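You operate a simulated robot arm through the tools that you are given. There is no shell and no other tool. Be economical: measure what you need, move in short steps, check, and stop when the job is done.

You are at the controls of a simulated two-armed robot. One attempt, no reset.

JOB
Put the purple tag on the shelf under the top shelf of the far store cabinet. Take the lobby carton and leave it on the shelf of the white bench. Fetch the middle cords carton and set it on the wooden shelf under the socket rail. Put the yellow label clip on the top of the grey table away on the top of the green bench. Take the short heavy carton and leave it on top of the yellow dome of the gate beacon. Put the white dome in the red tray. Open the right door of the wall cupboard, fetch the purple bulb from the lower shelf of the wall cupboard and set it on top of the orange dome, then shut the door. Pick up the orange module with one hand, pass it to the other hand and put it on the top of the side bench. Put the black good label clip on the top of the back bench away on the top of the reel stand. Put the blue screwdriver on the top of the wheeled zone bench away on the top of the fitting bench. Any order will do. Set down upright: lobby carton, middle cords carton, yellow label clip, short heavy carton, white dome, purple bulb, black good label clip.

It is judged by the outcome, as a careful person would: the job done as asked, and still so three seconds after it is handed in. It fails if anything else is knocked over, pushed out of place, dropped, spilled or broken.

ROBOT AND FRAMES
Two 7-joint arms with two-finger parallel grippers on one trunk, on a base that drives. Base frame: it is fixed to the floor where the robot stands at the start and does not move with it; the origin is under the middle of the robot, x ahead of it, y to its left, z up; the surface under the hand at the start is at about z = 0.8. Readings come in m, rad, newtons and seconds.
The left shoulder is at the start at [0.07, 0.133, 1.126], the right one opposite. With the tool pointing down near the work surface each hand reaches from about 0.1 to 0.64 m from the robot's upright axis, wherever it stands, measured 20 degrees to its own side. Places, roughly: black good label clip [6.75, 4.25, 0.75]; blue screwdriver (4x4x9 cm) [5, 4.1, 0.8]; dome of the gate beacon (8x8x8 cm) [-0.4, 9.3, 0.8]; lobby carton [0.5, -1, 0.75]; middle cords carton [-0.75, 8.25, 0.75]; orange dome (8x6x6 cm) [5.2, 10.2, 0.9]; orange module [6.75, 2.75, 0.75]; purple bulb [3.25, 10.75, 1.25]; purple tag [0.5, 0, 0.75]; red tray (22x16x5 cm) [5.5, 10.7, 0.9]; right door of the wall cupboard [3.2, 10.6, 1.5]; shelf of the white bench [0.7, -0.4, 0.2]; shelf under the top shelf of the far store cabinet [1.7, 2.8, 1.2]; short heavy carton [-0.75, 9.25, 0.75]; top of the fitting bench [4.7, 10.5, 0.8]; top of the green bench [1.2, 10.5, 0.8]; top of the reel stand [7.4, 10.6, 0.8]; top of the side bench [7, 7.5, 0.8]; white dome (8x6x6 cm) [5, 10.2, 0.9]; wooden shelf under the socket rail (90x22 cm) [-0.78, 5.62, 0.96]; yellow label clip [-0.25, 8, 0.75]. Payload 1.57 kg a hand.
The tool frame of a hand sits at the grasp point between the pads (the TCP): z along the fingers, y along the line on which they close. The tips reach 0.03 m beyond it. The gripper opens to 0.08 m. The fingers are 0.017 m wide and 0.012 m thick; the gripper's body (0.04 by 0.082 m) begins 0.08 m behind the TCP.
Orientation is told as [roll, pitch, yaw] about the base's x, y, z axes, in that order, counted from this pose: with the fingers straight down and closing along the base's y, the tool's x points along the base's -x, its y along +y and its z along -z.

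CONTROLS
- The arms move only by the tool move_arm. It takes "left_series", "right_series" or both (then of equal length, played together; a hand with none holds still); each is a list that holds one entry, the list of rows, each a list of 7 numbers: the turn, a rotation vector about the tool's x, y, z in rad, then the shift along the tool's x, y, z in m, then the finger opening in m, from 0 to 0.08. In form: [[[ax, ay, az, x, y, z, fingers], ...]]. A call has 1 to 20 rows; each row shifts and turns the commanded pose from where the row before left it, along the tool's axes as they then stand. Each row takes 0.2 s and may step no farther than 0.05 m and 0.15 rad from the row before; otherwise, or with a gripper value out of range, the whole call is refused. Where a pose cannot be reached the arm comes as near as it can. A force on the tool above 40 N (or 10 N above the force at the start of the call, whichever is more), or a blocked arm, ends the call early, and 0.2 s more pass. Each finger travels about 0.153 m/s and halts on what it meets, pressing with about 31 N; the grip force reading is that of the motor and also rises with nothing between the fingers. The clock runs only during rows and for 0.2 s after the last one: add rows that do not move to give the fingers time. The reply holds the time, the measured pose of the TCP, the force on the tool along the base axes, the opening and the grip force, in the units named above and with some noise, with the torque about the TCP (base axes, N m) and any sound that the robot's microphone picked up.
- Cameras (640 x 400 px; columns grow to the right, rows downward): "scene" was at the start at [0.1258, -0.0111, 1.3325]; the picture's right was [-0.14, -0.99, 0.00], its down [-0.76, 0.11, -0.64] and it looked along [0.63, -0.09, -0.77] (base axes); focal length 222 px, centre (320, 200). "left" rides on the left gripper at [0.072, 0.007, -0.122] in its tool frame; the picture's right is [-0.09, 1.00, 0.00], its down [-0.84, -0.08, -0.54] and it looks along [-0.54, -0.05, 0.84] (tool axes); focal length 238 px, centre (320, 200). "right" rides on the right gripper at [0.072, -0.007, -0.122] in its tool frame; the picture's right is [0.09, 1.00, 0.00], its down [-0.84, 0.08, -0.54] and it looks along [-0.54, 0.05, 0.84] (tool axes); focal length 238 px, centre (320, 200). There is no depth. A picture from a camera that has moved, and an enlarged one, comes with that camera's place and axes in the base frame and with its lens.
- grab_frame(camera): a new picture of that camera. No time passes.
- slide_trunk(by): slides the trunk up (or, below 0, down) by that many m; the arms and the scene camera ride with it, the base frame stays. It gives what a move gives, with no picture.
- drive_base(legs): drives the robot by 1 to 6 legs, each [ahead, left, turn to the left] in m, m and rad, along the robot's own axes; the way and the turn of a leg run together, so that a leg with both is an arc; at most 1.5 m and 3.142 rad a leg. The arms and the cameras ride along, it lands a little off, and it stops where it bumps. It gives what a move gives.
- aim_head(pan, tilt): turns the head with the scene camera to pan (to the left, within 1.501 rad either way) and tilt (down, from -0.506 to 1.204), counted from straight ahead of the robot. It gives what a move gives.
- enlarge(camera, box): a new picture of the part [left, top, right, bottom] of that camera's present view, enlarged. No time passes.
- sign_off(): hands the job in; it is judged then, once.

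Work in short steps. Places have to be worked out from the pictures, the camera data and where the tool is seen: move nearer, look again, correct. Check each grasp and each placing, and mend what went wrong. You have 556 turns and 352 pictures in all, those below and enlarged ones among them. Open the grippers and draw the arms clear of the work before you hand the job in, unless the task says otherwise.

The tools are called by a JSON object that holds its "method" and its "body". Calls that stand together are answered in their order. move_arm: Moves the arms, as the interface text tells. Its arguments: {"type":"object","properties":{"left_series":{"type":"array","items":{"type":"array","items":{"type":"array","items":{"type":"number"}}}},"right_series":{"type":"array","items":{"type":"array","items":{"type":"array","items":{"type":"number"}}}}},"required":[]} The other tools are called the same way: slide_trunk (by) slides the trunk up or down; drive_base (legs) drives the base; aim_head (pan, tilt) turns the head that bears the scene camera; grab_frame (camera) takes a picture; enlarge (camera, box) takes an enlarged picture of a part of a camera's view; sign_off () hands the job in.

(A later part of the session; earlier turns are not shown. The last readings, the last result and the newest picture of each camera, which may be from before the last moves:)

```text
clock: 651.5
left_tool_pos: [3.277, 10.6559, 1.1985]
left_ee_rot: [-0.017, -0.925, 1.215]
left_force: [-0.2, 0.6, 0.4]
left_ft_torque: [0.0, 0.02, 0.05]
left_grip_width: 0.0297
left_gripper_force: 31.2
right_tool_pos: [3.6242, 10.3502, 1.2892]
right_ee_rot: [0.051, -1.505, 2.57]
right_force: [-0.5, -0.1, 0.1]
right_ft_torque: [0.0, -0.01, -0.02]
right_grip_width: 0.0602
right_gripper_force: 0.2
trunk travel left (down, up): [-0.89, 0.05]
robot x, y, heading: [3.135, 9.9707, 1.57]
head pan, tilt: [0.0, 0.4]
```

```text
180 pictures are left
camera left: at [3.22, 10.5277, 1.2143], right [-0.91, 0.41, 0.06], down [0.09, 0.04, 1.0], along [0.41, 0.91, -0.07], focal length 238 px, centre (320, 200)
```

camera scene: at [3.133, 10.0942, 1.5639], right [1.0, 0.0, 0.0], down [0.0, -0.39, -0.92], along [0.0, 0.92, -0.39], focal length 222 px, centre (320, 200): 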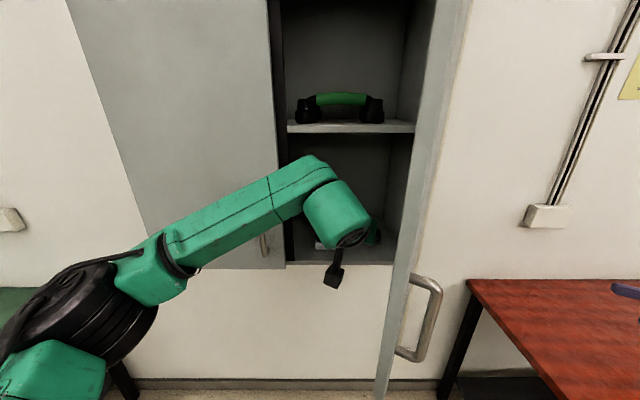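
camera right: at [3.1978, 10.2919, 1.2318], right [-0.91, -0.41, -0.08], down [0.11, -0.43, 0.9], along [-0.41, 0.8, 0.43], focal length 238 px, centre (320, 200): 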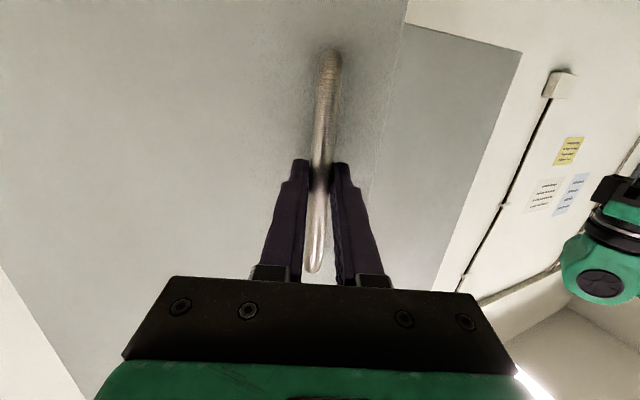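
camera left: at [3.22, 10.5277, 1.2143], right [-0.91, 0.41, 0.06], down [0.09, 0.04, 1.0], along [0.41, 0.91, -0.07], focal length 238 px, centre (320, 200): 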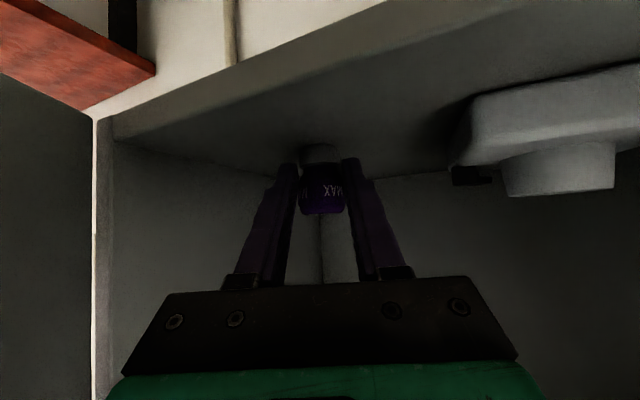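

Gripped at 0.030. I lift 5 cm and withdraw out of the cupboard.

{"method": "move_arm", "body": {"left_series": [[[0, 0, 0, -0.02, 0, -0.015, 0.01], [0, 0, 0, -0.02, 0, -0.015, 0.01], [0, 0, 0, 0.022, 0.001, -0.036, 0.01], [0, 0, 0, 0.022, 0.001, -0.036, 0.01], [0, 0, 0, 0.022, 0.001, -0.036, 0.01], [0, 0, 0, 0.022, 0.001, -0.036, 0.01], [0, 0, 0, 0.022, 0.001, -0.036, 0.01], [0, 0, 0, 0.022, 0.001, -0.036, 0.01], [0, 0, 0, 0, 0, 0, 0.01]]]}}

{"method": "grab_frame", "body": {"camera": "left"}}

{"method": "grab_frame", "body": {"camera": "scene"}}

```text
clock: 653.5
left_tool_pos: [3.1734, 10.4254, 1.2581]
left_ee_rot: [-0.018, -0.925, 1.216]
left_force: [-0.1, -1.3, -0.2]
left_ft_torque: [-0.03, 0.0, 0.01]
left_grip_width: 0.0285
left_gripper_force: 30.9
left hand out of reach, approached as far as the arm can: row 1, 2
right_tool_pos: [3.6249, 10.3519, 1.2893]
right_ee_rot: [0.06, -1.505, 2.563]
right_force: [-1.5, 0.3, -0.4]
right_ft_torque: [0.02, -0.04, 0.0]
right_grip_width: 0.06
right_gripper_force: 0.0
trunk travel left (down, up): [-0.89, 0.05]
robot x, y, heading: [3.1354, 9.9711, 1.573]
head pan, tilt: [0.0, 0.4]
```

```text
179 pictures are left
camera left: at [3.1155, 10.2965, 1.2743], right [-0.91, 0.41, 0.06], down [0.09, 0.04, 1.0], along [0.41, 0.91, -0.07], focal length 238 px, centre (320, 200)
```

left: 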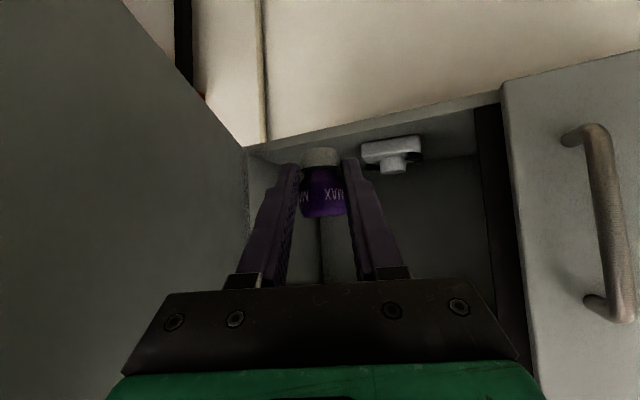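

```text
178 pictures are left
camera scene: at [3.1329, 10.1158, 1.5637], right [1.0, 0.0, 0.0], down [0.0, -0.39, -0.92], along [0.0, 0.92, -0.39], focal length 222 px, centre (320, 200)
```

scene: 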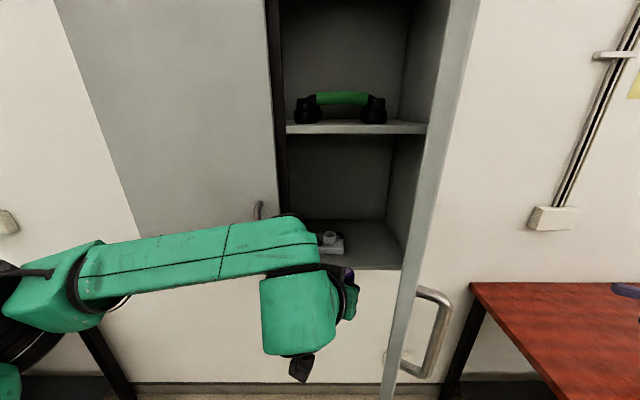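

Bulb held upright. To shut the door I back off, move the left hand aside, and turn the right hand to point forward again on the door's outer (right) side.

{"method": "drive_base", "body": {"legs": [[-0.3, 0, 0]]}}

{"method": "move_arm", "body": {"left_series": [[[0, 0, 0, 0.009, 0.039, -0.0117, 0.01], [0, 0, 0, 0.009, 0.039, -0.0117, 0.01], [0, 0, 0, 0.009, 0.039, -0.0117, 0.01], [0, 0, 0, 0.009, 0.039, -0.0117, 0.01], [0, 0, 0, 0.009, 0.039, -0.0117, 0.01], [0, 0, 0, 0, 0, 0, 0.01]]], "right_series": [[[0.132, 0.005, 0.01, 0, 0, 0, 0.0], [0.132, 0.005, 0.01, 0, 0, 0, 0.0], [0.132, 0.005, 0.01, 0, 0, 0, 0.0], [0.132, 0.005, 0.01, 0, 0, 0, 0.0], [0.132, 0.005, 0.01, 0, 0, 0, 0.0], [0.132, 0.005, 0.01, 0, 0, 0, 0.0]]]}}

{"method": "aim_head", "body": {"pan": -0.1, "tilt": 0.4}}

{"method": "grab_frame", "body": {"camera": "scene"}}

{"method": "grab_frame", "body": {"camera": "right"}}

```text
clock: 655.5
left_tool_pos: [3.1744, 10.1309, 1.2586]
left_ee_rot: [-0.02, -0.923, 1.217]
left_force: [0.4, -0.3, 0.1]
left_ft_torque: [-0.01, 0.01, 0.0]
left_grip_width: 0.0282
left_gripper_force: 30.8
right_tool_pos: [3.6244, 10.0568, 1.2892]
right_ee_rot: [0.077, -1.505, 2.549]
right_force: [0.4, 0.1, 0.3]
right_ft_torque: [0.01, -0.04, 0.01]
right_grip_width: 0.06
right_gripper_force: 0.0
trunk travel left (down, up): [-0.89, 0.05]
robot x, y, heading: [3.1357, 9.6714, 1.579]
head pan, tilt: [0.0, 0.4]
```

```text
clock: 656.9
left_tool_pos: [2.9674, 10.1315, 1.2593]
left_ee_rot: [-0.018, -0.927, 1.212]
left_force: [0.0, 0.9, -0.7]
left_ft_torque: [0.0, 0.02, -0.01]
left_grip_width: 0.0282
left_gripper_force: 31.1
right_tool_pos: [3.624, 10.0548, 1.2916]
right_ee_rot: [-0.023, -1.473, 1.853]
right_force: [-0.2, 0.4, 0.9]
right_ft_torque: [0.02, 0.0, 0.0]
right_grip_width: 0.0001
right_gripper_force: 21.5
trunk travel left (down, up): [-0.89, 0.05]
robot x, y, heading: [3.132, 9.6786, 1.574]
head pan, tilt: [0.0, 0.4]
```

```text
clock: 657.6
left_tool_pos: [2.9677, 10.1321, 1.2583]
left_ee_rot: [-0.016, -0.926, 1.215]
left_force: [0.2, 0.9, -0.1]
left_ft_torque: [-0.04, -0.02, 0.01]
left_grip_width: 0.0282
left_gripper_force: 31.4
right_tool_pos: [3.6246, 10.0549, 1.2908]
right_ee_rot: [-0.014, -1.474, 1.845]
right_force: [0.0, 0.5, -0.2]
right_ft_torque: [-0.04, 0.02, 0.02]
right_grip_width: 0.0
right_gripper_force: 21.5
trunk travel left (down, up): [-0.89, 0.05]
robot x, y, heading: [3.1325, 9.6757, 1.576]
head pan, tilt: [-0.099, 0.4]
```

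```text
177 pictures are left
camera scene: at [3.1429, 9.8177, 1.5638], right [1.0, -0.1, 0.0], down [-0.04, -0.39, -0.92], along [0.09, 0.92, -0.39], focal length 222 px, centre (320, 200)
```

scene: 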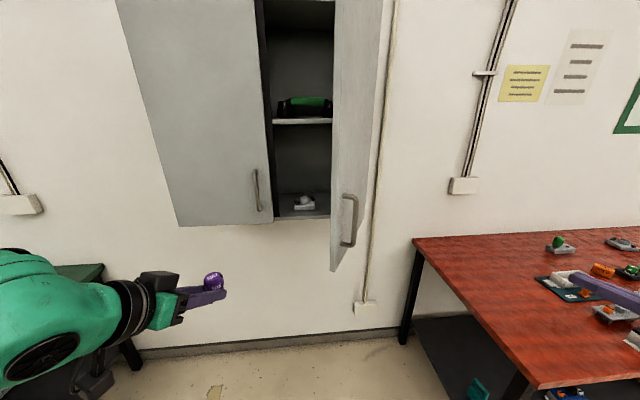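

```text
176 pictures are left
camera right: at [3.6647, 9.9332, 1.2309], right [-0.96, -0.26, -0.09], down [0.04, -0.46, 0.89], along [-0.28, 0.85, 0.46], focal length 238 px, centre (320, 200)
```

right: 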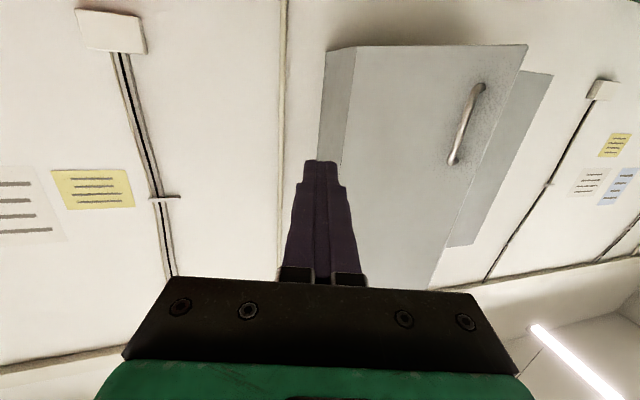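

Door is at ~63°. I bring the closed right-hand fingers to the outer face near its free edge, above the handle height.

{"method": "move_arm", "body": {"right_series": [[[0, 0, 0, -0.0197, 0.0245, 0.0356, 0.0], [0, 0, 0, -0.0197, 0.0245, 0.0356, 0.0], [0, 0, 0, -0.0197, 0.0245, 0.0356, 0.0], [0, 0, 0, -0.0197, 0.0245, 0.0356, 0.0], [0, 0, 0, -0.0197, 0.0245, 0.0356, 0.0], [0, 0, 0, -0.0197, 0.0245, 0.0356, 0.0], [0, 0, 0, -0.0197, 0.0245, 0.0356, 0.0], [0, 0, 0, -0.0197, 0.0245, 0.0356, 0.0], [0, 0, 0, 0, 0, 0, 0.0]]]}}

{"method": "grab_frame", "body": {"camera": "right"}}

{"method": "grab_frame", "body": {"camera": "scene"}}

```text
clock: 659.6
left_tool_pos: [2.9681, 10.1321, 1.2595]
left_ee_rot: [-0.017, -0.928, 1.215]
left_force: [0.0, 0.6, -0.7]
left_ft_torque: [0.01, 0.01, 0.03]
left_grip_width: 0.0279
left_gripper_force: 31.2
right_tool_pos: [3.3586, 10.2941, 1.4156]
right_ee_rot: [-0.022, -1.475, 1.85]
right_force: [0.5, 0.9, 0.5]
right_ft_torque: [0.03, -0.03, 0.01]
right_grip_width: 0.0002
right_gripper_force: 20.8
right hand out of reach, approached as far as the arm can: row 6
trunk travel left (down, up): [-0.89, 0.05]
robot x, y, heading: [3.1372, 9.6739, 1.574]
head pan, tilt: [-0.099, 0.4]
```

```text
175 pictures are left
camera right: at [3.3991, 10.1734, 1.3566], right [-0.96, -0.26, -0.09], down [0.04, -0.46, 0.89], along [-0.28, 0.85, 0.46], focal length 238 px, centre (320, 200)
```

right: 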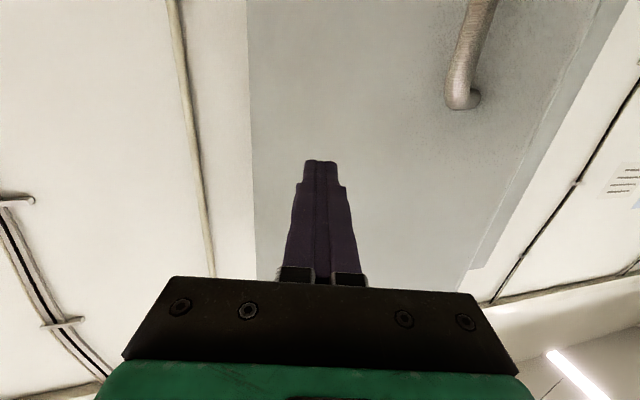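

```text
174 pictures are left
camera scene: at [3.1435, 9.8174, 1.5638], right [1.0, -0.1, 0.0], down [-0.04, -0.39, -0.92], along [0.09, 0.92, -0.39], focal length 222 px, centre (320, 200)
```

scene: 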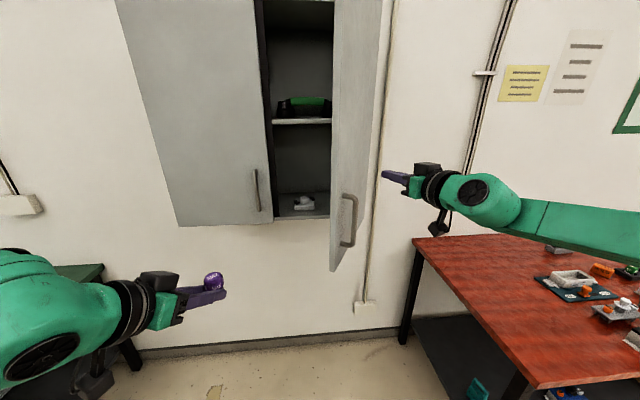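

I drive 12 cm ahead for reach, then sweep the door shut along its arc.

{"method": "drive_base", "body": {"legs": [[0.12, 0, 0]]}}

{"method": "move_arm", "body": {"right_series": [[[0, 0, 0, -0.002, 0.0266, -0.005, 0.0], [0, 0, 0, -0.002, 0.0266, -0.005, 0.0], [0, 0, 0, -0.0035, 0.021, 0.0145, 0.0], [0, 0, 0, -0.0035, 0.021, 0.0145, 0.0], [0, 0, 0, -0.0035, 0.021, 0.0145, 0.0], [0, 0, 0, -0.003, 0.0103, 0.021, 0.0], [0, 0, 0, -0.003, 0.0103, 0.021, 0.0], [0, 0, 0, -0.003, 0.0103, 0.021, 0.0], [0, 0, 0, -0.002, 0.002, 0.0175, 0.0], [0, 0, 0, -0.002, 0.002, 0.0175, 0.0], [0, 0, 0, -0.002, 0.002, 0.0175, 0.0], [0, 0, 0, -0.002, 0.002, 0.0175, 0.0]]]}}

{"method": "grab_frame", "body": {"camera": "scene"}}

```text
clock: 660.9
left_tool_pos: [2.97, 10.249, 1.2598]
left_ee_rot: [-0.015, -0.929, 1.206]
left_force: [0.2, -0.2, -0.5]
left_ft_torque: [0.01, 0.02, 0.0]
left_grip_width: 0.0281
left_gripper_force: 31.0
right_tool_pos: [3.362, 10.4091, 1.4166]
right_ee_rot: [-0.028, -1.477, 1.852]
right_force: [0.2, -0.3, -0.2]
right_ft_torque: [-0.04, -0.01, -0.01]
right_grip_width: 0.0003
right_gripper_force: 21.1
trunk travel left (down, up): [-0.89, 0.05]
robot x, y, heading: [3.136, 9.7964, 1.574]
head pan, tilt: [-0.099, 0.4]
```

```text
clock: 663.5
left_tool_pos: [2.9687, 10.2531, 1.2593]
left_ee_rot: [-0.02, -0.926, 1.209]
left_force: [-0.2, 0.6, -0.4]
left_ft_torque: [-0.01, 0.01, -0.01]
left_grip_width: 0.0275
left_gripper_force: 30.9
right_tool_pos: [3.2028, 10.4917, 1.4244]
right_ee_rot: [-0.014, -1.473, 1.839]
right_force: [0.4, -0.1, 0.2]
right_ft_torque: [0.0, 0.0, 0.02]
right_grip_width: 0.0002
right_gripper_force: 21.3
right hand out of reach, approached as far as the arm can: row 9, 10, 11, 12
trunk travel left (down, up): [-0.89, 0.05]
robot x, y, heading: [3.1319, 9.7944, 1.57]
head pan, tilt: [-0.099, 0.4]
```

```text
173 pictures are left
camera scene: at [3.1431, 9.9377, 1.5638], right [0.99, -0.1, 0.0], down [-0.04, -0.39, -0.92], along [0.09, 0.92, -0.39], focal length 222 px, centre (320, 200)
```

scene: 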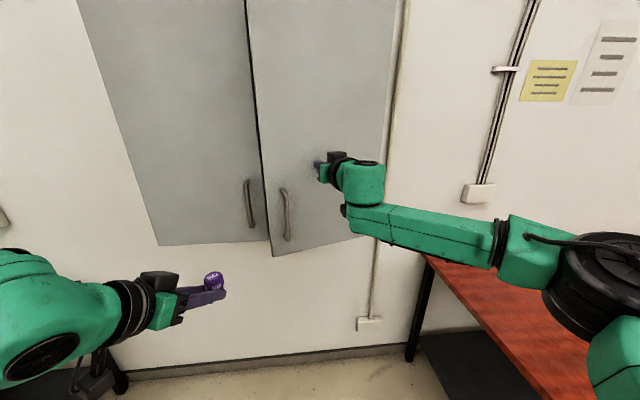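

Nearly shut; the arm is at its limit, so I drive 5–6 cm forward to press it closed.

{"method": "drive_base", "body": {"legs": [[0.06, 0, 0]]}}

{"method": "grab_frame", "body": {"camera": "scene"}}

```text
clock: 664.5
left_tool_pos: [2.9716, 10.3106, 1.2597]
left_ee_rot: [-0.018, -0.927, 1.207]
left_force: [-0.2, 0.1, -0.8]
left_ft_torque: [0.01, 0.01, 0.0]
left_grip_width: 0.0271
left_gripper_force: 31.2
right_tool_pos: [3.2037, 10.5455, 1.4276]
right_ee_rot: [-0.025, -1.477, 1.853]
right_force: [-0.8, -4.4, 0.5]
right_ft_torque: [0.01, -0.04, 0.02]
right_grip_width: 0.0
right_gripper_force: 20.9
trunk travel left (down, up): [-0.89, 0.05]
robot x, y, heading: [3.1343, 9.8534, 1.559]
head pan, tilt: [-0.099, 0.4]
stopped in leg 1: the force on the tool passed its limit at 154 N (the readings are from after the stop); the commanded pose is now the measured one
```

```text
172 pictures are left
camera scene: at [3.1439, 9.9937, 1.564], right [0.99, -0.11, 0.0], down [-0.04, -0.39, -0.92], along [0.1, 0.92, -0.39], focal length 222 px, centre (320, 200)
```

scene: 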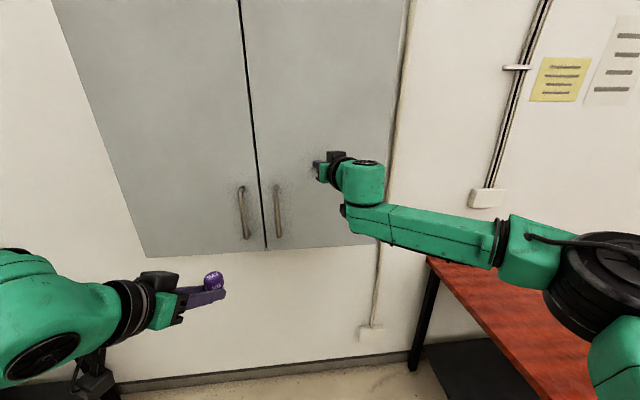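

The door is shut. The bulb's grip width is slowly shrinking (0.030→0.027), so I check it.

{"method": "enlarge", "body": {"camera": "left", "box": [230, 110, 410, 240]}}

{"method": "enlarge", "body": {"camera": "scene", "box": [150, 250, 270, 330]}}

```text
3.08 times, centred on (320, 175) of left
camera zoom: at [2.912, 10.1824, 1.2743], right [-0.91, 0.42, 0.06], down [0.09, 0.04, 1.0], along [0.42, 0.91, -0.07], focal length 733 px, centre (320, 277)
```

zoom: 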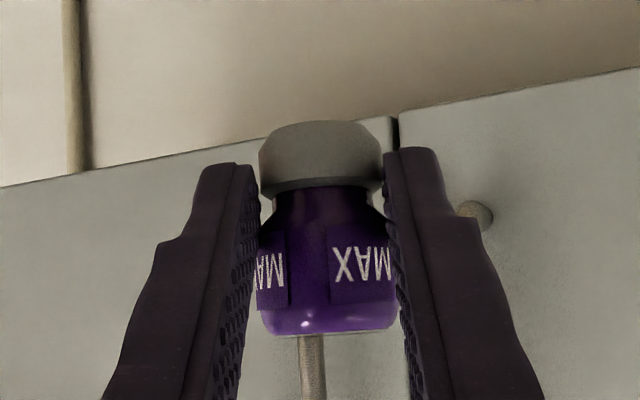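

```text
5.00 times, centred on (210, 290) of scene
camera zoom: at [3.1439, 9.9937, 1.564], right [0.99, -0.11, 0.0], down [-0.04, -0.39, -0.92], along [0.1, 0.92, -0.39], focal length 1108 px, centre (870, -250)
```

zoom: 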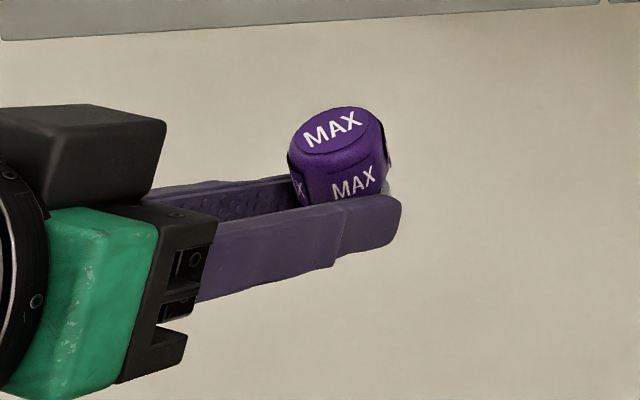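

The bulb sits stably at its neck near the fingertips. I back off, fold the right hand down, and drive to the orange dome.

{"method": "drive_base", "body": {"legs": [[-0.4, 0, 0.01]]}}

{"method": "move_arm", "body": {"right_series": [[[0, 0.14, 0, 0, 0, -0.02, 0.0], [0, 0.14, 0, 0, 0, -0.02, 0.0], [0, 0.14, 0, 0, -0.02, 0, 0.0], [0, 0.14, 0, 0, -0.02, 0, 0.0], [0, 0.14, 0, 0, -0.02, 0, 0.0], [0, 0.14, 0, 0, -0.02, 0, 0.0], [0, 0.14, 0, 0, 0, 0, 0.0], [0, 0.14, 0, 0, 0, 0, 0.0], [0, 0.14, 0, 0, 0, 0, 0.0], [0, 0.14, 0, 0, 0, 0, 0.0], [0, 0, 0, 0.03, -0.02, 0, 0.0], [0, 0, 0, 0.03, -0.02, 0, 0.0]]]}}

{"method": "drive_base", "body": {"legs": [[0, -1.4, 0], [0, -0.72, 0]]}}

{"method": "aim_head", "body": {"pan": 0.0, "tilt": 0.7}}

{"method": "grab_frame", "body": {"camera": "scene"}}

```text
clock: 667.0
left_tool_pos: [2.9618, 9.9187, 1.2572]
left_ee_rot: [-0.019, -0.923, 1.229]
left_force: [-0.5, 0.5, -1.1]
left_ft_torque: [0.0, 0.0, 0.03]
left_grip_width: 0.0272
left_gripper_force: 30.9
right_tool_pos: [3.1914, 10.159, 1.424]
right_ee_rot: [-0.016, -1.473, 1.862]
right_force: [0.0, -0.2, 0.8]
right_ft_torque: [0.01, 0.01, 0.01]
right_grip_width: 0.0
right_gripper_force: 21.7
trunk travel left (down, up): [-0.89, 0.05]
robot x, y, heading: [3.1315, 9.461, 1.584]
head pan, tilt: [-0.099, 0.4]
```

```text
clock: 669.6
left_tool_pos: [2.9631, 9.9146, 1.2592]
left_ee_rot: [-0.017, -0.927, 1.227]
left_force: [0.3, -0.3, -0.4]
left_ft_torque: [0.01, 0.0, 0.02]
left_grip_width: 0.0269
left_gripper_force: 30.9
right_tool_pos: [3.4521, 10.0097, 1.2923]
right_ee_rot: [-0.002, -0.288, 1.847]
right_force: [-0.2, -1.0, 0.2]
right_ft_torque: [0.02, 0.0, 0.03]
right_grip_width: 0.0
right_gripper_force: 21.3
right hand out of reach, approached as far as the arm can: row 3, 4, 5, 6, 7, 8, 9, 10
trunk travel left (down, up): [-0.89, 0.05]
robot x, y, heading: [3.1399, 9.4558, 1.589]
head pan, tilt: [-0.099, 0.4]
```

```text
clock: 680.0
left_tool_pos: [5.0626, 9.9752, 1.2588]
left_ee_rot: [-0.022, -0.926, 1.234]
left_force: [0.3, 0.5, -0.3]
left_ft_torque: [-0.02, 0.01, 0.03]
left_grip_width: 0.0262
left_gripper_force: 31.4
right_tool_pos: [5.5487, 10.074, 1.2935]
right_ee_rot: [-0.003, -0.286, 1.851]
right_force: [-0.4, -0.2, 0.4]
right_ft_torque: [-0.04, -0.04, 0.0]
right_grip_width: 0.0
right_gripper_force: 20.9
trunk travel left (down, up): [-0.89, 0.05]
robot x, y, heading: [5.238, 9.5206, 1.594]
head pan, tilt: [-0.099, 0.4]
```

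```text
clock: 680.8
left_tool_pos: [5.0642, 9.9758, 1.2573]
left_ee_rot: [-0.018, -0.925, 1.231]
left_force: [0.1, 0.0, 0.0]
left_ft_torque: [-0.02, 0.0, 0.02]
left_grip_width: 0.026
left_gripper_force: 31.2
right_tool_pos: [5.5515, 10.0743, 1.2916]
right_ee_rot: [-0.003, -0.287, 1.849]
right_force: [-0.4, 0.0, -0.6]
right_ft_torque: [0.03, 0.0, 0.02]
right_grip_width: 0.0001
right_gripper_force: 21.2
trunk travel left (down, up): [-0.89, 0.05]
robot x, y, heading: [5.2376, 9.5178, 1.588]
head pan, tilt: [0.0, 0.7]
```

```text
169 pictures are left
camera scene: at [5.2358, 9.6558, 1.537], right [1.0, 0.02, 0.0], down [0.01, -0.64, -0.77], along [-0.01, 0.77, -0.64], focal length 222 px, centre (320, 200)
```

scene: 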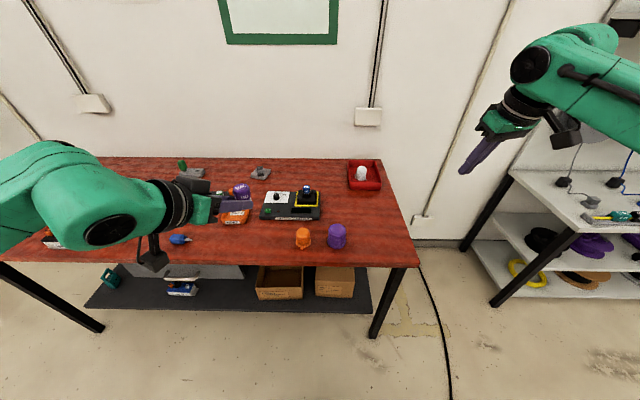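

{"method": "enlarge", "body": {"camera": "scene", "box": [160, 160, 300, 250]}}

{"method": "enlarge", "body": {"camera": "left", "box": [230, 110, 410, 240]}}

```text
4.44 times, centred on (230, 205) of scene
camera zoom: at [5.2358, 9.6558, 1.537], right [1.0, 0.02, 0.0], down [0.01, -0.64, -0.77], along [-0.01, 0.77, -0.64], focal length 985 px, centre (720, 178)
```

zoom: 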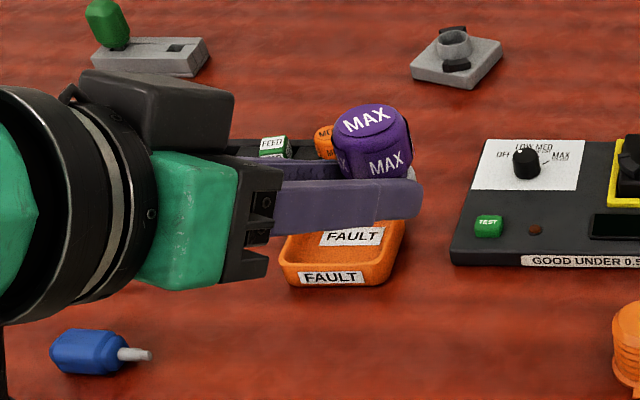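

```text
3.08 times, centred on (320, 175) of left
camera zoom: at [5.0081, 9.8458, 1.274], right [-0.92, 0.4, 0.06], down [0.09, 0.04, 1.0], along [0.39, 0.92, -0.07], focal length 733 px, centre (320, 277)
```

zoom: 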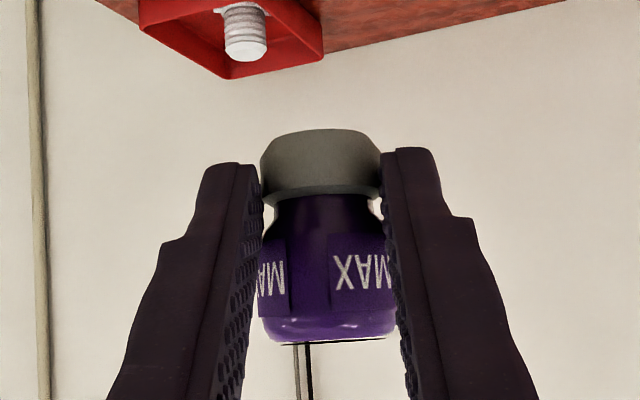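

The bulb is held upright ≈1.8 cm beyond the TCP, bottom ≈2.5 cm below it. (The screwdriver lies on the fitting bench top, which is fine.) I lower the trunk 0.2 and drive the bulb near the orange dome.

{"method": "slide_trunk", "body": {"by": -0.2}}

{"method": "drive_base", "body": {"legs": [[0.18, -0.09, 0]]}}

{"method": "grab_frame", "body": {"camera": "left"}}

{"method": "grab_frame", "body": {"camera": "scene"}}

```text
clock: 683.0
left_tool_pos: [5.0626, 9.9758, 1.0582]
left_ee_rot: [-0.019, -0.925, 1.233]
left_force: [0.0, 0.0, -1.1]
left_ft_torque: [0.01, 0.0, 0.02]
left_grip_width: 0.0259
left_gripper_force: 31.1
right_tool_pos: [5.5502, 10.0735, 1.0912]
right_ee_rot: [-0.002, -0.287, 1.85]
right_force: [-0.5, -0.4, 0.0]
right_ft_torque: [-0.01, 0.01, 0.0]
right_grip_width: 0.0
right_gripper_force: 20.8
trunk travel left (down, up): [-0.69, 0.25]
robot x, y, heading: [5.239, 9.5244, 1.589]
head pan, tilt: [0.0, 0.7]
```

```text
clock: 684.6
left_tool_pos: [5.1553, 10.1587, 1.0584]
left_ee_rot: [-0.019, -0.929, 1.226]
left_force: [-0.3, -0.6, -0.4]
left_ft_torque: [0.01, 0.02, 0.0]
left_grip_width: 0.0262
left_gripper_force: 31.1
right_tool_pos: [5.6432, 10.2535, 1.0928]
right_ee_rot: [-0.002, -0.288, 1.845]
right_force: [-0.7, 0.5, -0.2]
right_ft_torque: [0.01, 0.0, 0.03]
right_grip_width: 0.0
right_gripper_force: 21.1
trunk travel left (down, up): [-0.69, 0.25]
robot x, y, heading: [5.3273, 9.7024, 1.586]
head pan, tilt: [0.0, 0.7]
```

```text
166 pictures are left
camera left: at [5.0984, 10.0284, 1.0741], right [-0.91, 0.4, 0.06], down [0.09, 0.04, 1.0], along [0.4, 0.91, -0.07], focal length 238 px, centre (320, 200)
```

left: 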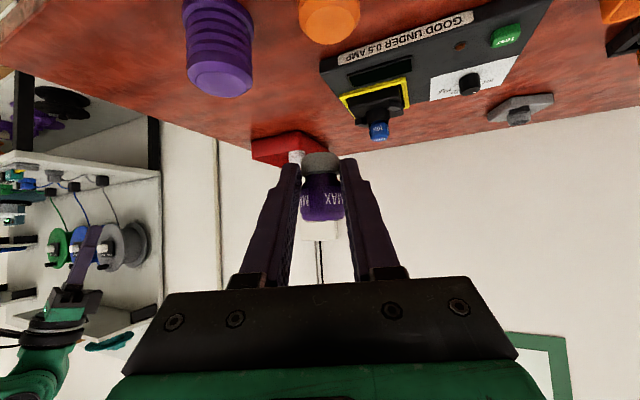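

```text
165 pictures are left
camera scene: at [5.3247, 9.8369, 1.3371], right [1.0, 0.01, 0.0], down [0.01, -0.64, -0.77], along [-0.01, 0.77, -0.64], focal length 222 px, centre (320, 200)
```

scene: 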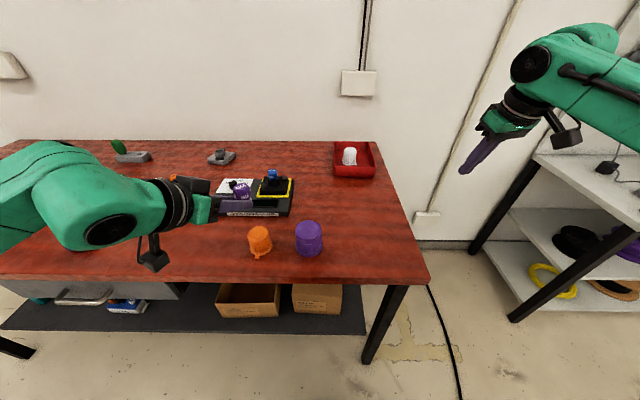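

Dome top is at ≈(5.160, 10.21); bulb at ≈(5.163, 10.177). I lower 8 cm and shift 3 cm forward, then compare closely.

{"method": "move_arm", "body": {"left_series": [[[0, 0, 0, -0.0169, 0.0101, 0.0226, 0.01], [0, 0, 0, 0, 0, 0, 0.01]]]}}

{"method": "slide_trunk", "body": {"by": -0.08}}

{"method": "enlarge", "body": {"camera": "scene", "box": [180, 160, 340, 270]}}

{"method": "grab_frame", "body": {"camera": "left"}}

```text
clock: 685.2
left_tool_pos: [5.1576, 10.1894, 1.0599]
left_ee_rot: [-0.018, -0.927, 1.226]
left_force: [0.2, -0.3, -0.6]
left_ft_torque: [-0.03, -0.01, 0.0]
left_grip_width: 0.026
left_gripper_force: 31.1
right_tool_pos: [5.6427, 10.2544, 1.0919]
right_ee_rot: [-0.002, -0.287, 1.845]
right_force: [-0.4, -0.4, -0.7]
right_ft_torque: [0.0, 0.02, -0.02]
right_grip_width: 0.0
right_gripper_force: 21.0
trunk travel left (down, up): [-0.69, 0.25]
robot x, y, heading: [5.3272, 9.7031, 1.582]
head pan, tilt: [0.0, 0.7]
```

```text
clock: 686.4
left_tool_pos: [5.157, 10.1886, 0.9793]
left_ee_rot: [-0.02, -0.925, 1.227]
left_force: [-0.7, -0.5, 0.2]
left_ft_torque: [0.0, 0.0, -0.01]
left_grip_width: 0.0261
left_gripper_force: 30.9
right_tool_pos: [5.6426, 10.2545, 1.0115]
right_ee_rot: [-0.001, -0.288, 1.843]
right_force: [0.3, -1.2, 0.1]
right_ft_torque: [0.01, 0.02, 0.0]
right_grip_width: 0.0002
right_gripper_force: 21.4
trunk travel left (down, up): [-0.61, 0.33]
robot x, y, heading: [5.3261, 9.7048, 1.586]
head pan, tilt: [0.0, 0.7]
```

```text
3.64 times, centred on (260, 215) of scene
camera zoom: at [5.3253, 9.8376, 1.257], right [1.0, 0.01, 0.0], down [0.01, -0.64, -0.76], along [-0.01, 0.76, -0.64], focal length 806 px, centre (538, 146)
```

zoom: 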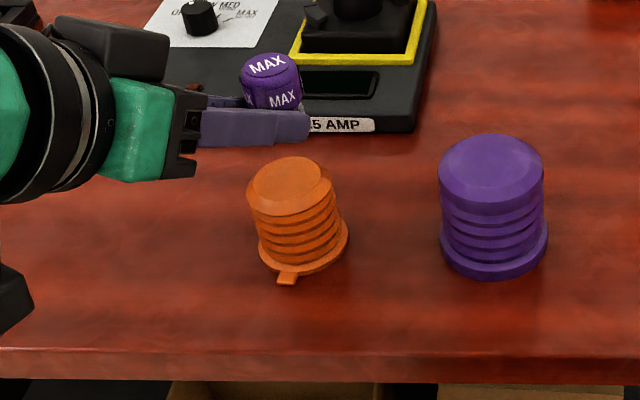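

```text
163 pictures are left
camera left: at [5.1005, 10.0591, 0.9944], right [-0.91, 0.4, 0.06], down [0.09, 0.04, 1.0], along [0.4, 0.91, -0.07], focal length 238 px, centre (320, 200)
```

left: 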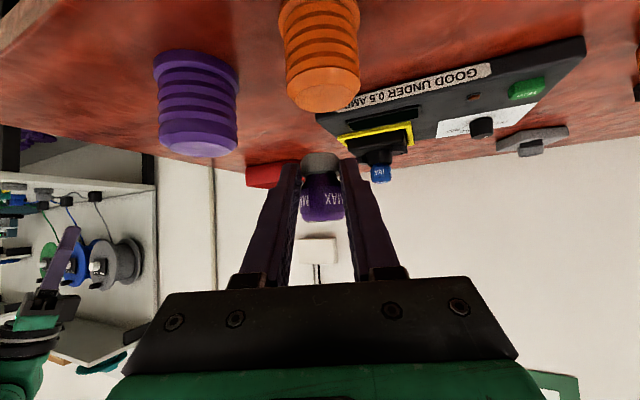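

Dome axis ≈(5.158, 10.222), top z≈0.90; bulb ≈(5.167, 10.208). I shift the small difference and lower 3.5 cm.

{"method": "move_arm", "body": {"left_series": [[[0, 0, 0, -0.0061, 0.0132, 0.0081, 0.01], [0, 0, 0, 0, 0, 0, 0.01]]]}}

{"method": "slide_trunk", "body": {"by": -0.03}}

{"method": "enlarge", "body": {"camera": "scene", "box": [200, 150, 330, 250]}}

{"method": "enlarge", "body": {"camera": "left", "box": [230, 40, 420, 240]}}

```text
clock: 687.0
left_tool_pos: [5.1498, 10.2015, 0.9802]
left_ee_rot: [-0.018, -0.926, 1.227]
left_force: [-0.1, -0.1, -0.9]
left_ft_torque: [0.0, 0.0, 0.02]
left_grip_width: 0.0263
left_gripper_force: 30.9
right_tool_pos: [5.6434, 10.2531, 1.0128]
right_ee_rot: [-0.002, -0.287, 1.846]
right_force: [0.1, -0.3, 0.9]
right_ft_torque: [0.01, 0.0, 0.0]
right_grip_width: 0.0
right_gripper_force: 21.5
trunk travel left (down, up): [-0.61, 0.33]
robot x, y, heading: [5.3284, 9.7032, 1.582]
head pan, tilt: [0.0, 0.7]
```

```text
clock: 687.7
left_tool_pos: [5.1498, 10.2026, 0.9494]
left_ee_rot: [-0.02, -0.925, 1.227]
left_force: [0.4, 0.1, 0.4]
left_ft_torque: [0.0, 0.03, 0.0]
left_grip_width: 0.026
left_gripper_force: 31.7
right_tool_pos: [5.6435, 10.2548, 0.9828]
right_ee_rot: [-0.004, -0.287, 1.845]
right_force: [0.6, -0.7, 0.2]
right_ft_torque: [-0.01, 0.0, 0.0]
right_grip_width: 0.0
right_gripper_force: 21.4
trunk travel left (down, up): [-0.58, 0.36]
robot x, y, heading: [5.3298, 9.7038, 1.583]
head pan, tilt: [0.0, 0.7]
```

```text
4.00 times, centred on (265, 200) of scene
camera zoom: at [5.3253, 9.8375, 1.2269], right [1.0, 0.01, 0.0], down [0.01, -0.64, -0.77], along [-0.01, 0.76, -0.64], focal length 887 px, centre (540, 200)
```

zoom: 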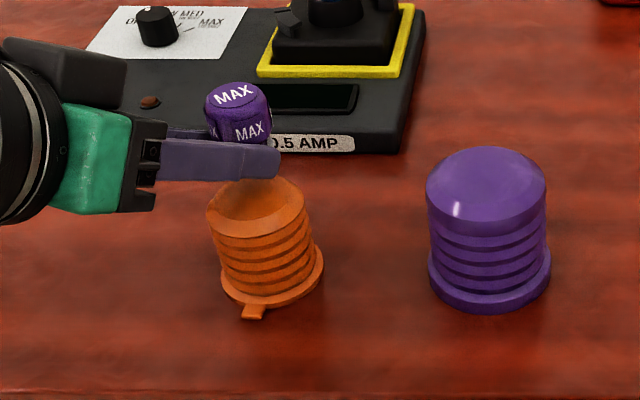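

```text
2.00 times, centred on (325, 140) of left
camera zoom: at [5.0926, 10.0724, 0.9655], right [-0.91, 0.4, 0.06], down [0.09, 0.04, 1.0], along [0.4, 0.91, -0.07], focal length 477 px, centre (310, 320)
```

zoom: 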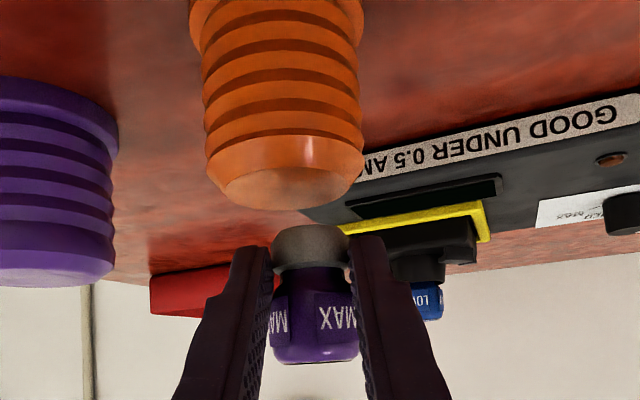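

The two views disagree slightly about front-back alignment. I turn the right hand so its camera gives a side view along −x.

{"method": "move_arm", "body": {"right_series": [[[0, 0, -0.144, 0, 0, -0.01, 0.0], [0, 0, -0.144, 0, 0, -0.01, 0.0], [0, 0, -0.144, 0, 0, -0.01, 0.0], [0, 0, -0.144, 0, 0, 0, 0.0], [0, 0, -0.144, 0, 0, 0, 0.0], [0, 0, -0.144, 0, 0, 0, 0.0], [0, 0, -0.144, 0, 0, 0, 0.0], [0, 0, -0.144, 0, 0, 0, 0.0]]]}}

{"method": "grab_frame", "body": {"camera": "right"}}

```text
clock: 689.5
left_tool_pos: [5.1493, 10.2027, 0.9503]
left_ee_rot: [-0.018, -0.926, 1.227]
left_force: [-0.4, 0.4, -0.4]
left_ft_torque: [0.01, -0.01, -0.02]
left_grip_width: 0.0261
left_gripper_force: 31.4
right_tool_pos: [5.6456, 10.2465, 1.0123]
right_ee_rot: [-0.263, -0.114, 3.014]
right_force: [0.5, 0.0, -0.5]
right_ft_torque: [0.04, -0.02, -0.01]
right_grip_width: 0.0002
right_gripper_force: 21.1
trunk travel left (down, up): [-0.58, 0.36]
robot x, y, heading: [5.3271, 9.7047, 1.586]
head pan, tilt: [0.0, 0.7]
```

```text
160 pictures are left
camera right: at [5.7274, 10.2101, 1.1222], right [-0.06, -0.96, -0.27], down [-0.8, -0.12, 0.59], along [-0.6, 0.25, -0.76], focal length 238 px, centre (320, 200)
```

right: 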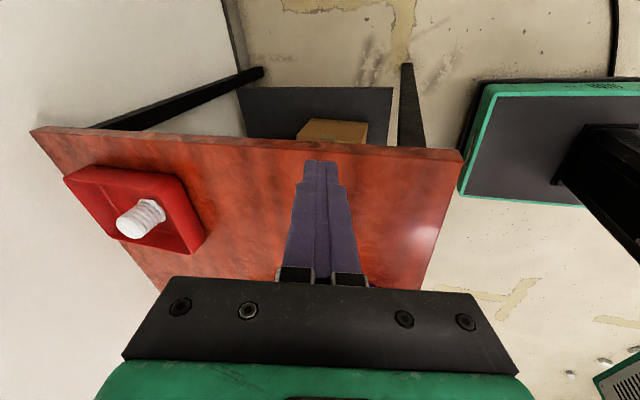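

{"method": "move_arm", "body": {"right_series": [[[0, -0.15, 0, 0, 0, 0, 0.06], [0, -0.15, 0, 0, 0, 0, 0.08], [0, -0.15, 0, 0, 0, 0, 0.08], [0, -0.15, 0, 0, 0, 0, 0.08], [0, -0.15, 0, 0, 0, 0, 0.08], [0, -0.15, 0, 0, 0, 0, 0.08]]]}}

{"method": "grab_frame", "body": {"camera": "right"}}

```text
clock: 690.9
left_tool_pos: [5.1494, 10.2024, 0.9503]
left_ee_rot: [-0.019, -0.924, 1.227]
left_force: [0.3, -1.1, -0.3]
left_ft_torque: [-0.02, 0.0, 0.04]
left_grip_width: 0.0258
left_gripper_force: 31.6
right_tool_pos: [5.6457, 10.2477, 1.01]
right_ee_rot: [-0.474, -0.967, -2.903]
right_force: [0.4, 0.2, -0.4]
right_ft_torque: [0.03, 0.02, 0.02]
right_grip_width: 0.0799
right_gripper_force: 0.0
trunk travel left (down, up): [-0.58, 0.36]
robot x, y, heading: [5.327, 9.7015, 1.583]
head pan, tilt: [0.0, 0.7]
```

```text
159 pictures are left
camera right: at [5.7877, 10.2302, 1.0152], right [-0.1, -0.94, -0.33], down [-0.03, -0.33, 0.94], along [-0.99, 0.11, 0.01], focal length 238 px, centre (320, 200)
```

right: 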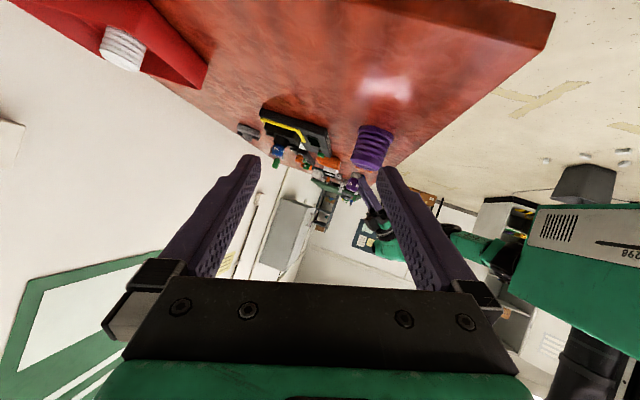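

{"method": "enlarge", "body": {"camera": "right", "box": [300, 110, 420, 210]}}

```text
4.00 times, centred on (360, 160) of right
camera zoom: at [5.7877, 10.2302, 1.0152], right [-0.1, -0.94, -0.33], down [-0.03, -0.33, 0.94], along [-0.99, 0.11, 0.01], focal length 953 px, centre (160, 360)
```

zoom: 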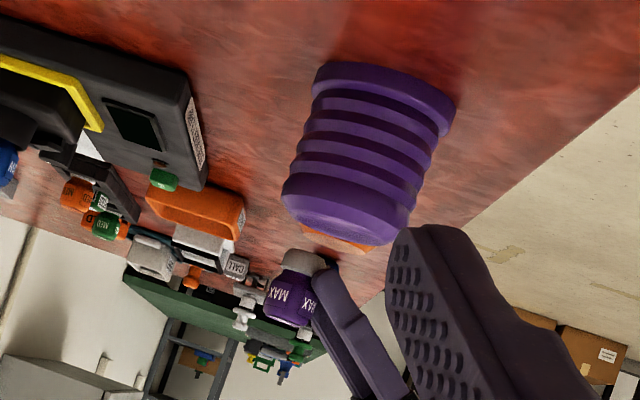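

The side view shows the bulb ~1.4 cm too far back (+y) with ~1 cm of gap. I shift it −1.3 cm in y and look again.

{"method": "move_arm", "body": {"left_series": [[[0, 0, 0, 0.0073, -0.0044, -0.0098, 0.01], [0, 0, 0, 0, 0, 0, 0.01]]]}}

{"method": "enlarge", "body": {"camera": "right", "box": [300, 110, 420, 210]}}

{"method": "enlarge", "body": {"camera": "left", "box": [230, 40, 420, 240]}}

```text
clock: 691.5
left_tool_pos: [5.1484, 10.191, 0.9487]
left_ee_rot: [-0.019, -0.924, 1.227]
left_force: [0.6, -0.1, -0.8]
left_ft_torque: [0.0, 0.05, 0.01]
left_grip_width: 0.0257
left_gripper_force: 30.9
right_tool_pos: [5.6465, 10.2462, 1.0111]
right_ee_rot: [-0.471, -0.966, -2.905]
right_force: [0.7, -0.4, -1.2]
right_ft_torque: [-0.05, 0.01, 0.01]
right_grip_width: 0.0801
right_gripper_force: 0.1
trunk travel left (down, up): [-0.58, 0.36]
robot x, y, heading: [5.3286, 9.7002, 1.585]
head pan, tilt: [0.0, 0.7]
```

```text
4.00 times, centred on (360, 160) of right
camera zoom: at [5.7871, 10.2299, 1.0157], right [-0.1, -0.94, -0.33], down [-0.03, -0.33, 0.94], along [-0.99, 0.11, 0.0], focal length 953 px, centre (160, 360)
```

zoom: 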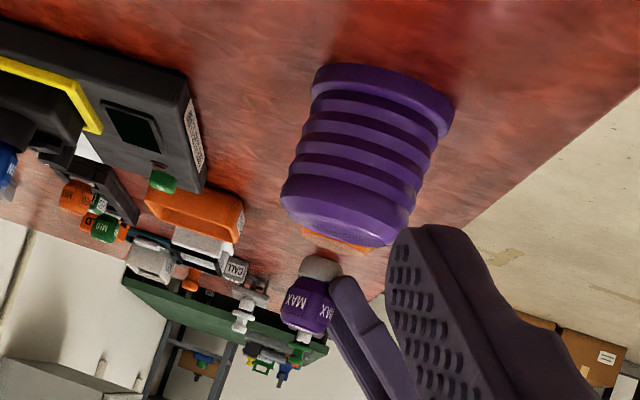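

```text
2.00 times, centred on (325, 140) of left
camera zoom: at [5.0924, 10.0609, 0.9646], right [-0.91, 0.4, 0.06], down [0.09, 0.04, 1.0], along [0.4, 0.91, -0.07], focal length 477 px, centre (310, 320)
```

zoom: 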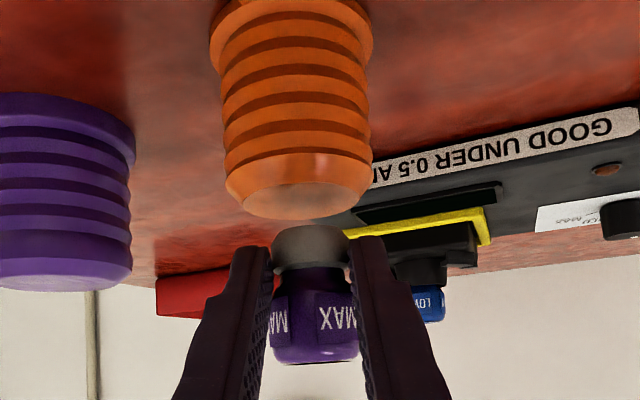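

Much better (≈6 mm left). I shift 5 mm more and lower by the trunk in small steps, watching the force.

{"method": "move_arm", "body": {"left_series": [[[0, 0, 0, 0.0028, -0.0017, -0.0038, 0.01], [0, 0, 0, 0, 0, 0, 0.01]]]}}

{"method": "slide_trunk", "body": {"by": -0.01}}

{"method": "enlarge", "body": {"camera": "right", "box": [300, 110, 420, 210]}}

```text
clock: 692.1
left_tool_pos: [5.1489, 10.1854, 0.9512]
left_ee_rot: [-0.018, -0.924, 1.227]
left_force: [0.2, -0.2, 0.1]
left_ft_torque: [-0.01, 0.02, -0.02]
left_grip_width: 0.0259
left_gripper_force: 30.8
right_tool_pos: [5.646, 10.2462, 1.0107]
right_ee_rot: [-0.473, -0.963, -2.906]
right_force: [-0.1, -0.2, 0.0]
right_ft_torque: [-0.01, 0.0, 0.01]
right_grip_width: 0.0801
right_gripper_force: 0.0
trunk travel left (down, up): [-0.58, 0.36]
robot x, y, heading: [5.3258, 9.7023, 1.586]
head pan, tilt: [0.0, 0.7]
```

```text
clock: 692.7
left_tool_pos: [5.1498, 10.1852, 0.9408]
left_ee_rot: [-0.019, -0.926, 1.226]
left_force: [-0.2, 0.3, -0.7]
left_ft_torque: [0.01, 0.02, -0.04]
left_grip_width: 0.0259
left_gripper_force: 30.7
right_tool_pos: [5.6455, 10.2457, 1.0005]
right_ee_rot: [-0.47, -0.965, -2.905]
right_force: [-0.5, -0.1, 0.1]
right_ft_torque: [0.03, 0.02, -0.02]
right_grip_width: 0.0798
right_gripper_force: 0.1
trunk travel left (down, up): [-0.57, 0.37]
robot x, y, heading: [5.3265, 9.701, 1.586]
head pan, tilt: [0.0, 0.7]
```

```text
4.00 times, centred on (360, 160) of right
camera zoom: at [5.787, 10.2296, 1.006], right [-0.1, -0.94, -0.33], down [-0.03, -0.33, 0.94], along [-0.99, 0.11, 0.0], focal length 953 px, centre (160, 360)
```

zoom: 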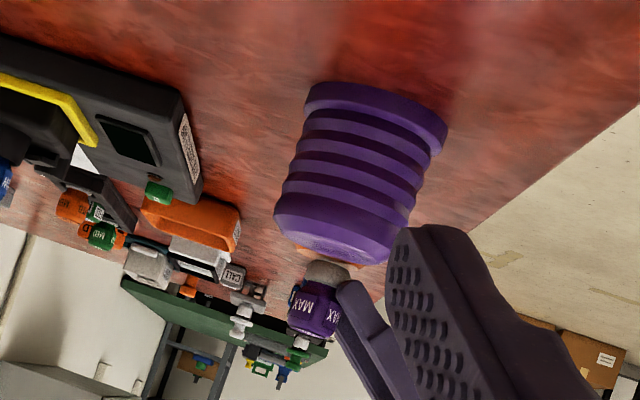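

Aligned now. I lower in 5 mm steps until contact.

{"method": "slide_trunk", "body": {"by": -0.006}}

{"method": "slide_trunk", "body": {"by": -0.005}}

```text
clock: 693.3
left_tool_pos: [5.1493, 10.1861, 0.9379]
left_ee_rot: [-0.015, -0.934, 1.226]
left_force: [-1.5, 3.5, 13.3]
left_ft_torque: [0.46, -0.11, 0.07]
left_grip_width: 0.0259
left_gripper_force: 31.2
right_tool_pos: [5.6461, 10.2452, 0.9957]
right_ee_rot: [-0.473, -0.964, -2.904]
right_force: [0.5, -0.2, 0.0]
right_ft_torque: [0.02, -0.01, -0.03]
right_grip_width: 0.08
right_gripper_force: 0.0
trunk travel left (down, up): [-0.564, 0.376]
robot x, y, heading: [5.3279, 9.7022, 1.588]
head pan, tilt: [0.0, 0.7]
```

```text
clock: 693.8
left_tool_pos: [5.1488, 10.1834, 0.9347]
left_ee_rot: [-0.015, -0.942, 1.224]
left_force: [-4.2, 6.7, 31.8]
left_ft_torque: [0.88, -0.23, 0.16]
left_grip_width: 0.0262
left_gripper_force: 31.0
right_tool_pos: [5.6467, 10.2433, 0.9916]
right_ee_rot: [-0.477, -0.962, -2.901]
right_force: [-0.7, 0.9, -0.4]
right_ft_torque: [-0.01, -0.02, 0.02]
right_grip_width: 0.0803
right_gripper_force: 0.0
trunk travel left (down, up): [-0.559, 0.381]
robot x, y, heading: [5.3278, 9.7026, 1.579]
head pan, tilt: [0.0, 0.7]
```

Contact at 32 N; I raise the trunk 5 mm to relieve, check the pictures before opening.

{"method": "slide_trunk", "body": {"by": 0.006}}

{"method": "enlarge", "body": {"camera": "right", "box": [300, 110, 420, 210]}}

{"method": "enlarge", "body": {"camera": "left", "box": [230, 60, 420, 240]}}

{"method": "enlarge", "body": {"camera": "scene", "box": [190, 150, 320, 250]}}

```text
clock: 694.4
left_tool_pos: [5.1487, 10.1834, 0.9359]
left_ee_rot: [-0.016, -0.924, 1.225]
left_force: [-2.6, 2.9, 16.3]
left_ft_torque: [0.58, -0.15, 0.08]
left_grip_width: 0.0258
left_gripper_force: 31.1
right_tool_pos: [5.6458, 10.2444, 0.9966]
right_ee_rot: [-0.475, -0.963, -2.905]
right_force: [0.2, -0.5, 0.3]
right_ft_torque: [-0.01, 0.01, -0.01]
right_grip_width: 0.0801
right_gripper_force: 0.1
trunk travel left (down, up): [-0.565, 0.375]
robot x, y, heading: [5.3293, 9.7049, 1.583]
head pan, tilt: [0.0, 0.7]
```

```text
4.00 times, centred on (360, 160) of right
camera zoom: at [5.7873, 10.2283, 1.0015], right [-0.1, -0.94, -0.33], down [-0.03, -0.33, 0.94], along [-0.99, 0.11, 0.0], focal length 953 px, centre (160, 360)
```

zoom: 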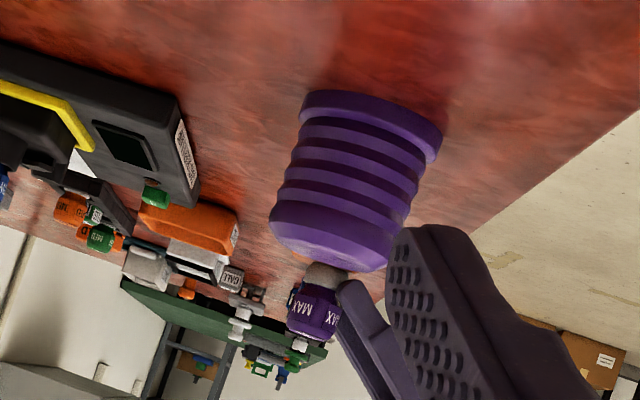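

```text
2.22 times, centred on (325, 150) of left
camera zoom: at [5.0929, 10.0542, 0.9511], right [-0.91, 0.4, 0.06], down [0.09, 0.04, 1.0], along [0.4, 0.91, -0.07], focal length 530 px, centre (309, 311)
```

zoom: 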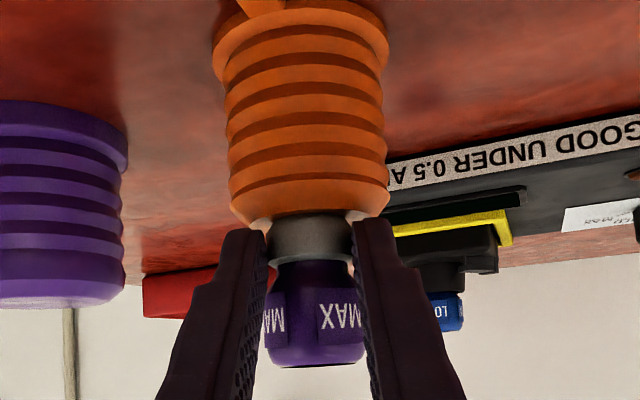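

```text
4.00 times, centred on (255, 200) of scene
camera zoom: at [5.3257, 9.8362, 1.212], right [1.0, 0.01, 0.0], down [0.01, -0.64, -0.77], along [-0.01, 0.77, -0.64], focal length 887 px, centre (580, 200)
```

zoom: 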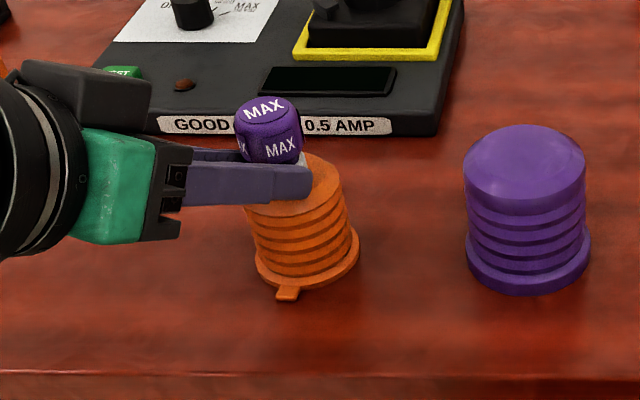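

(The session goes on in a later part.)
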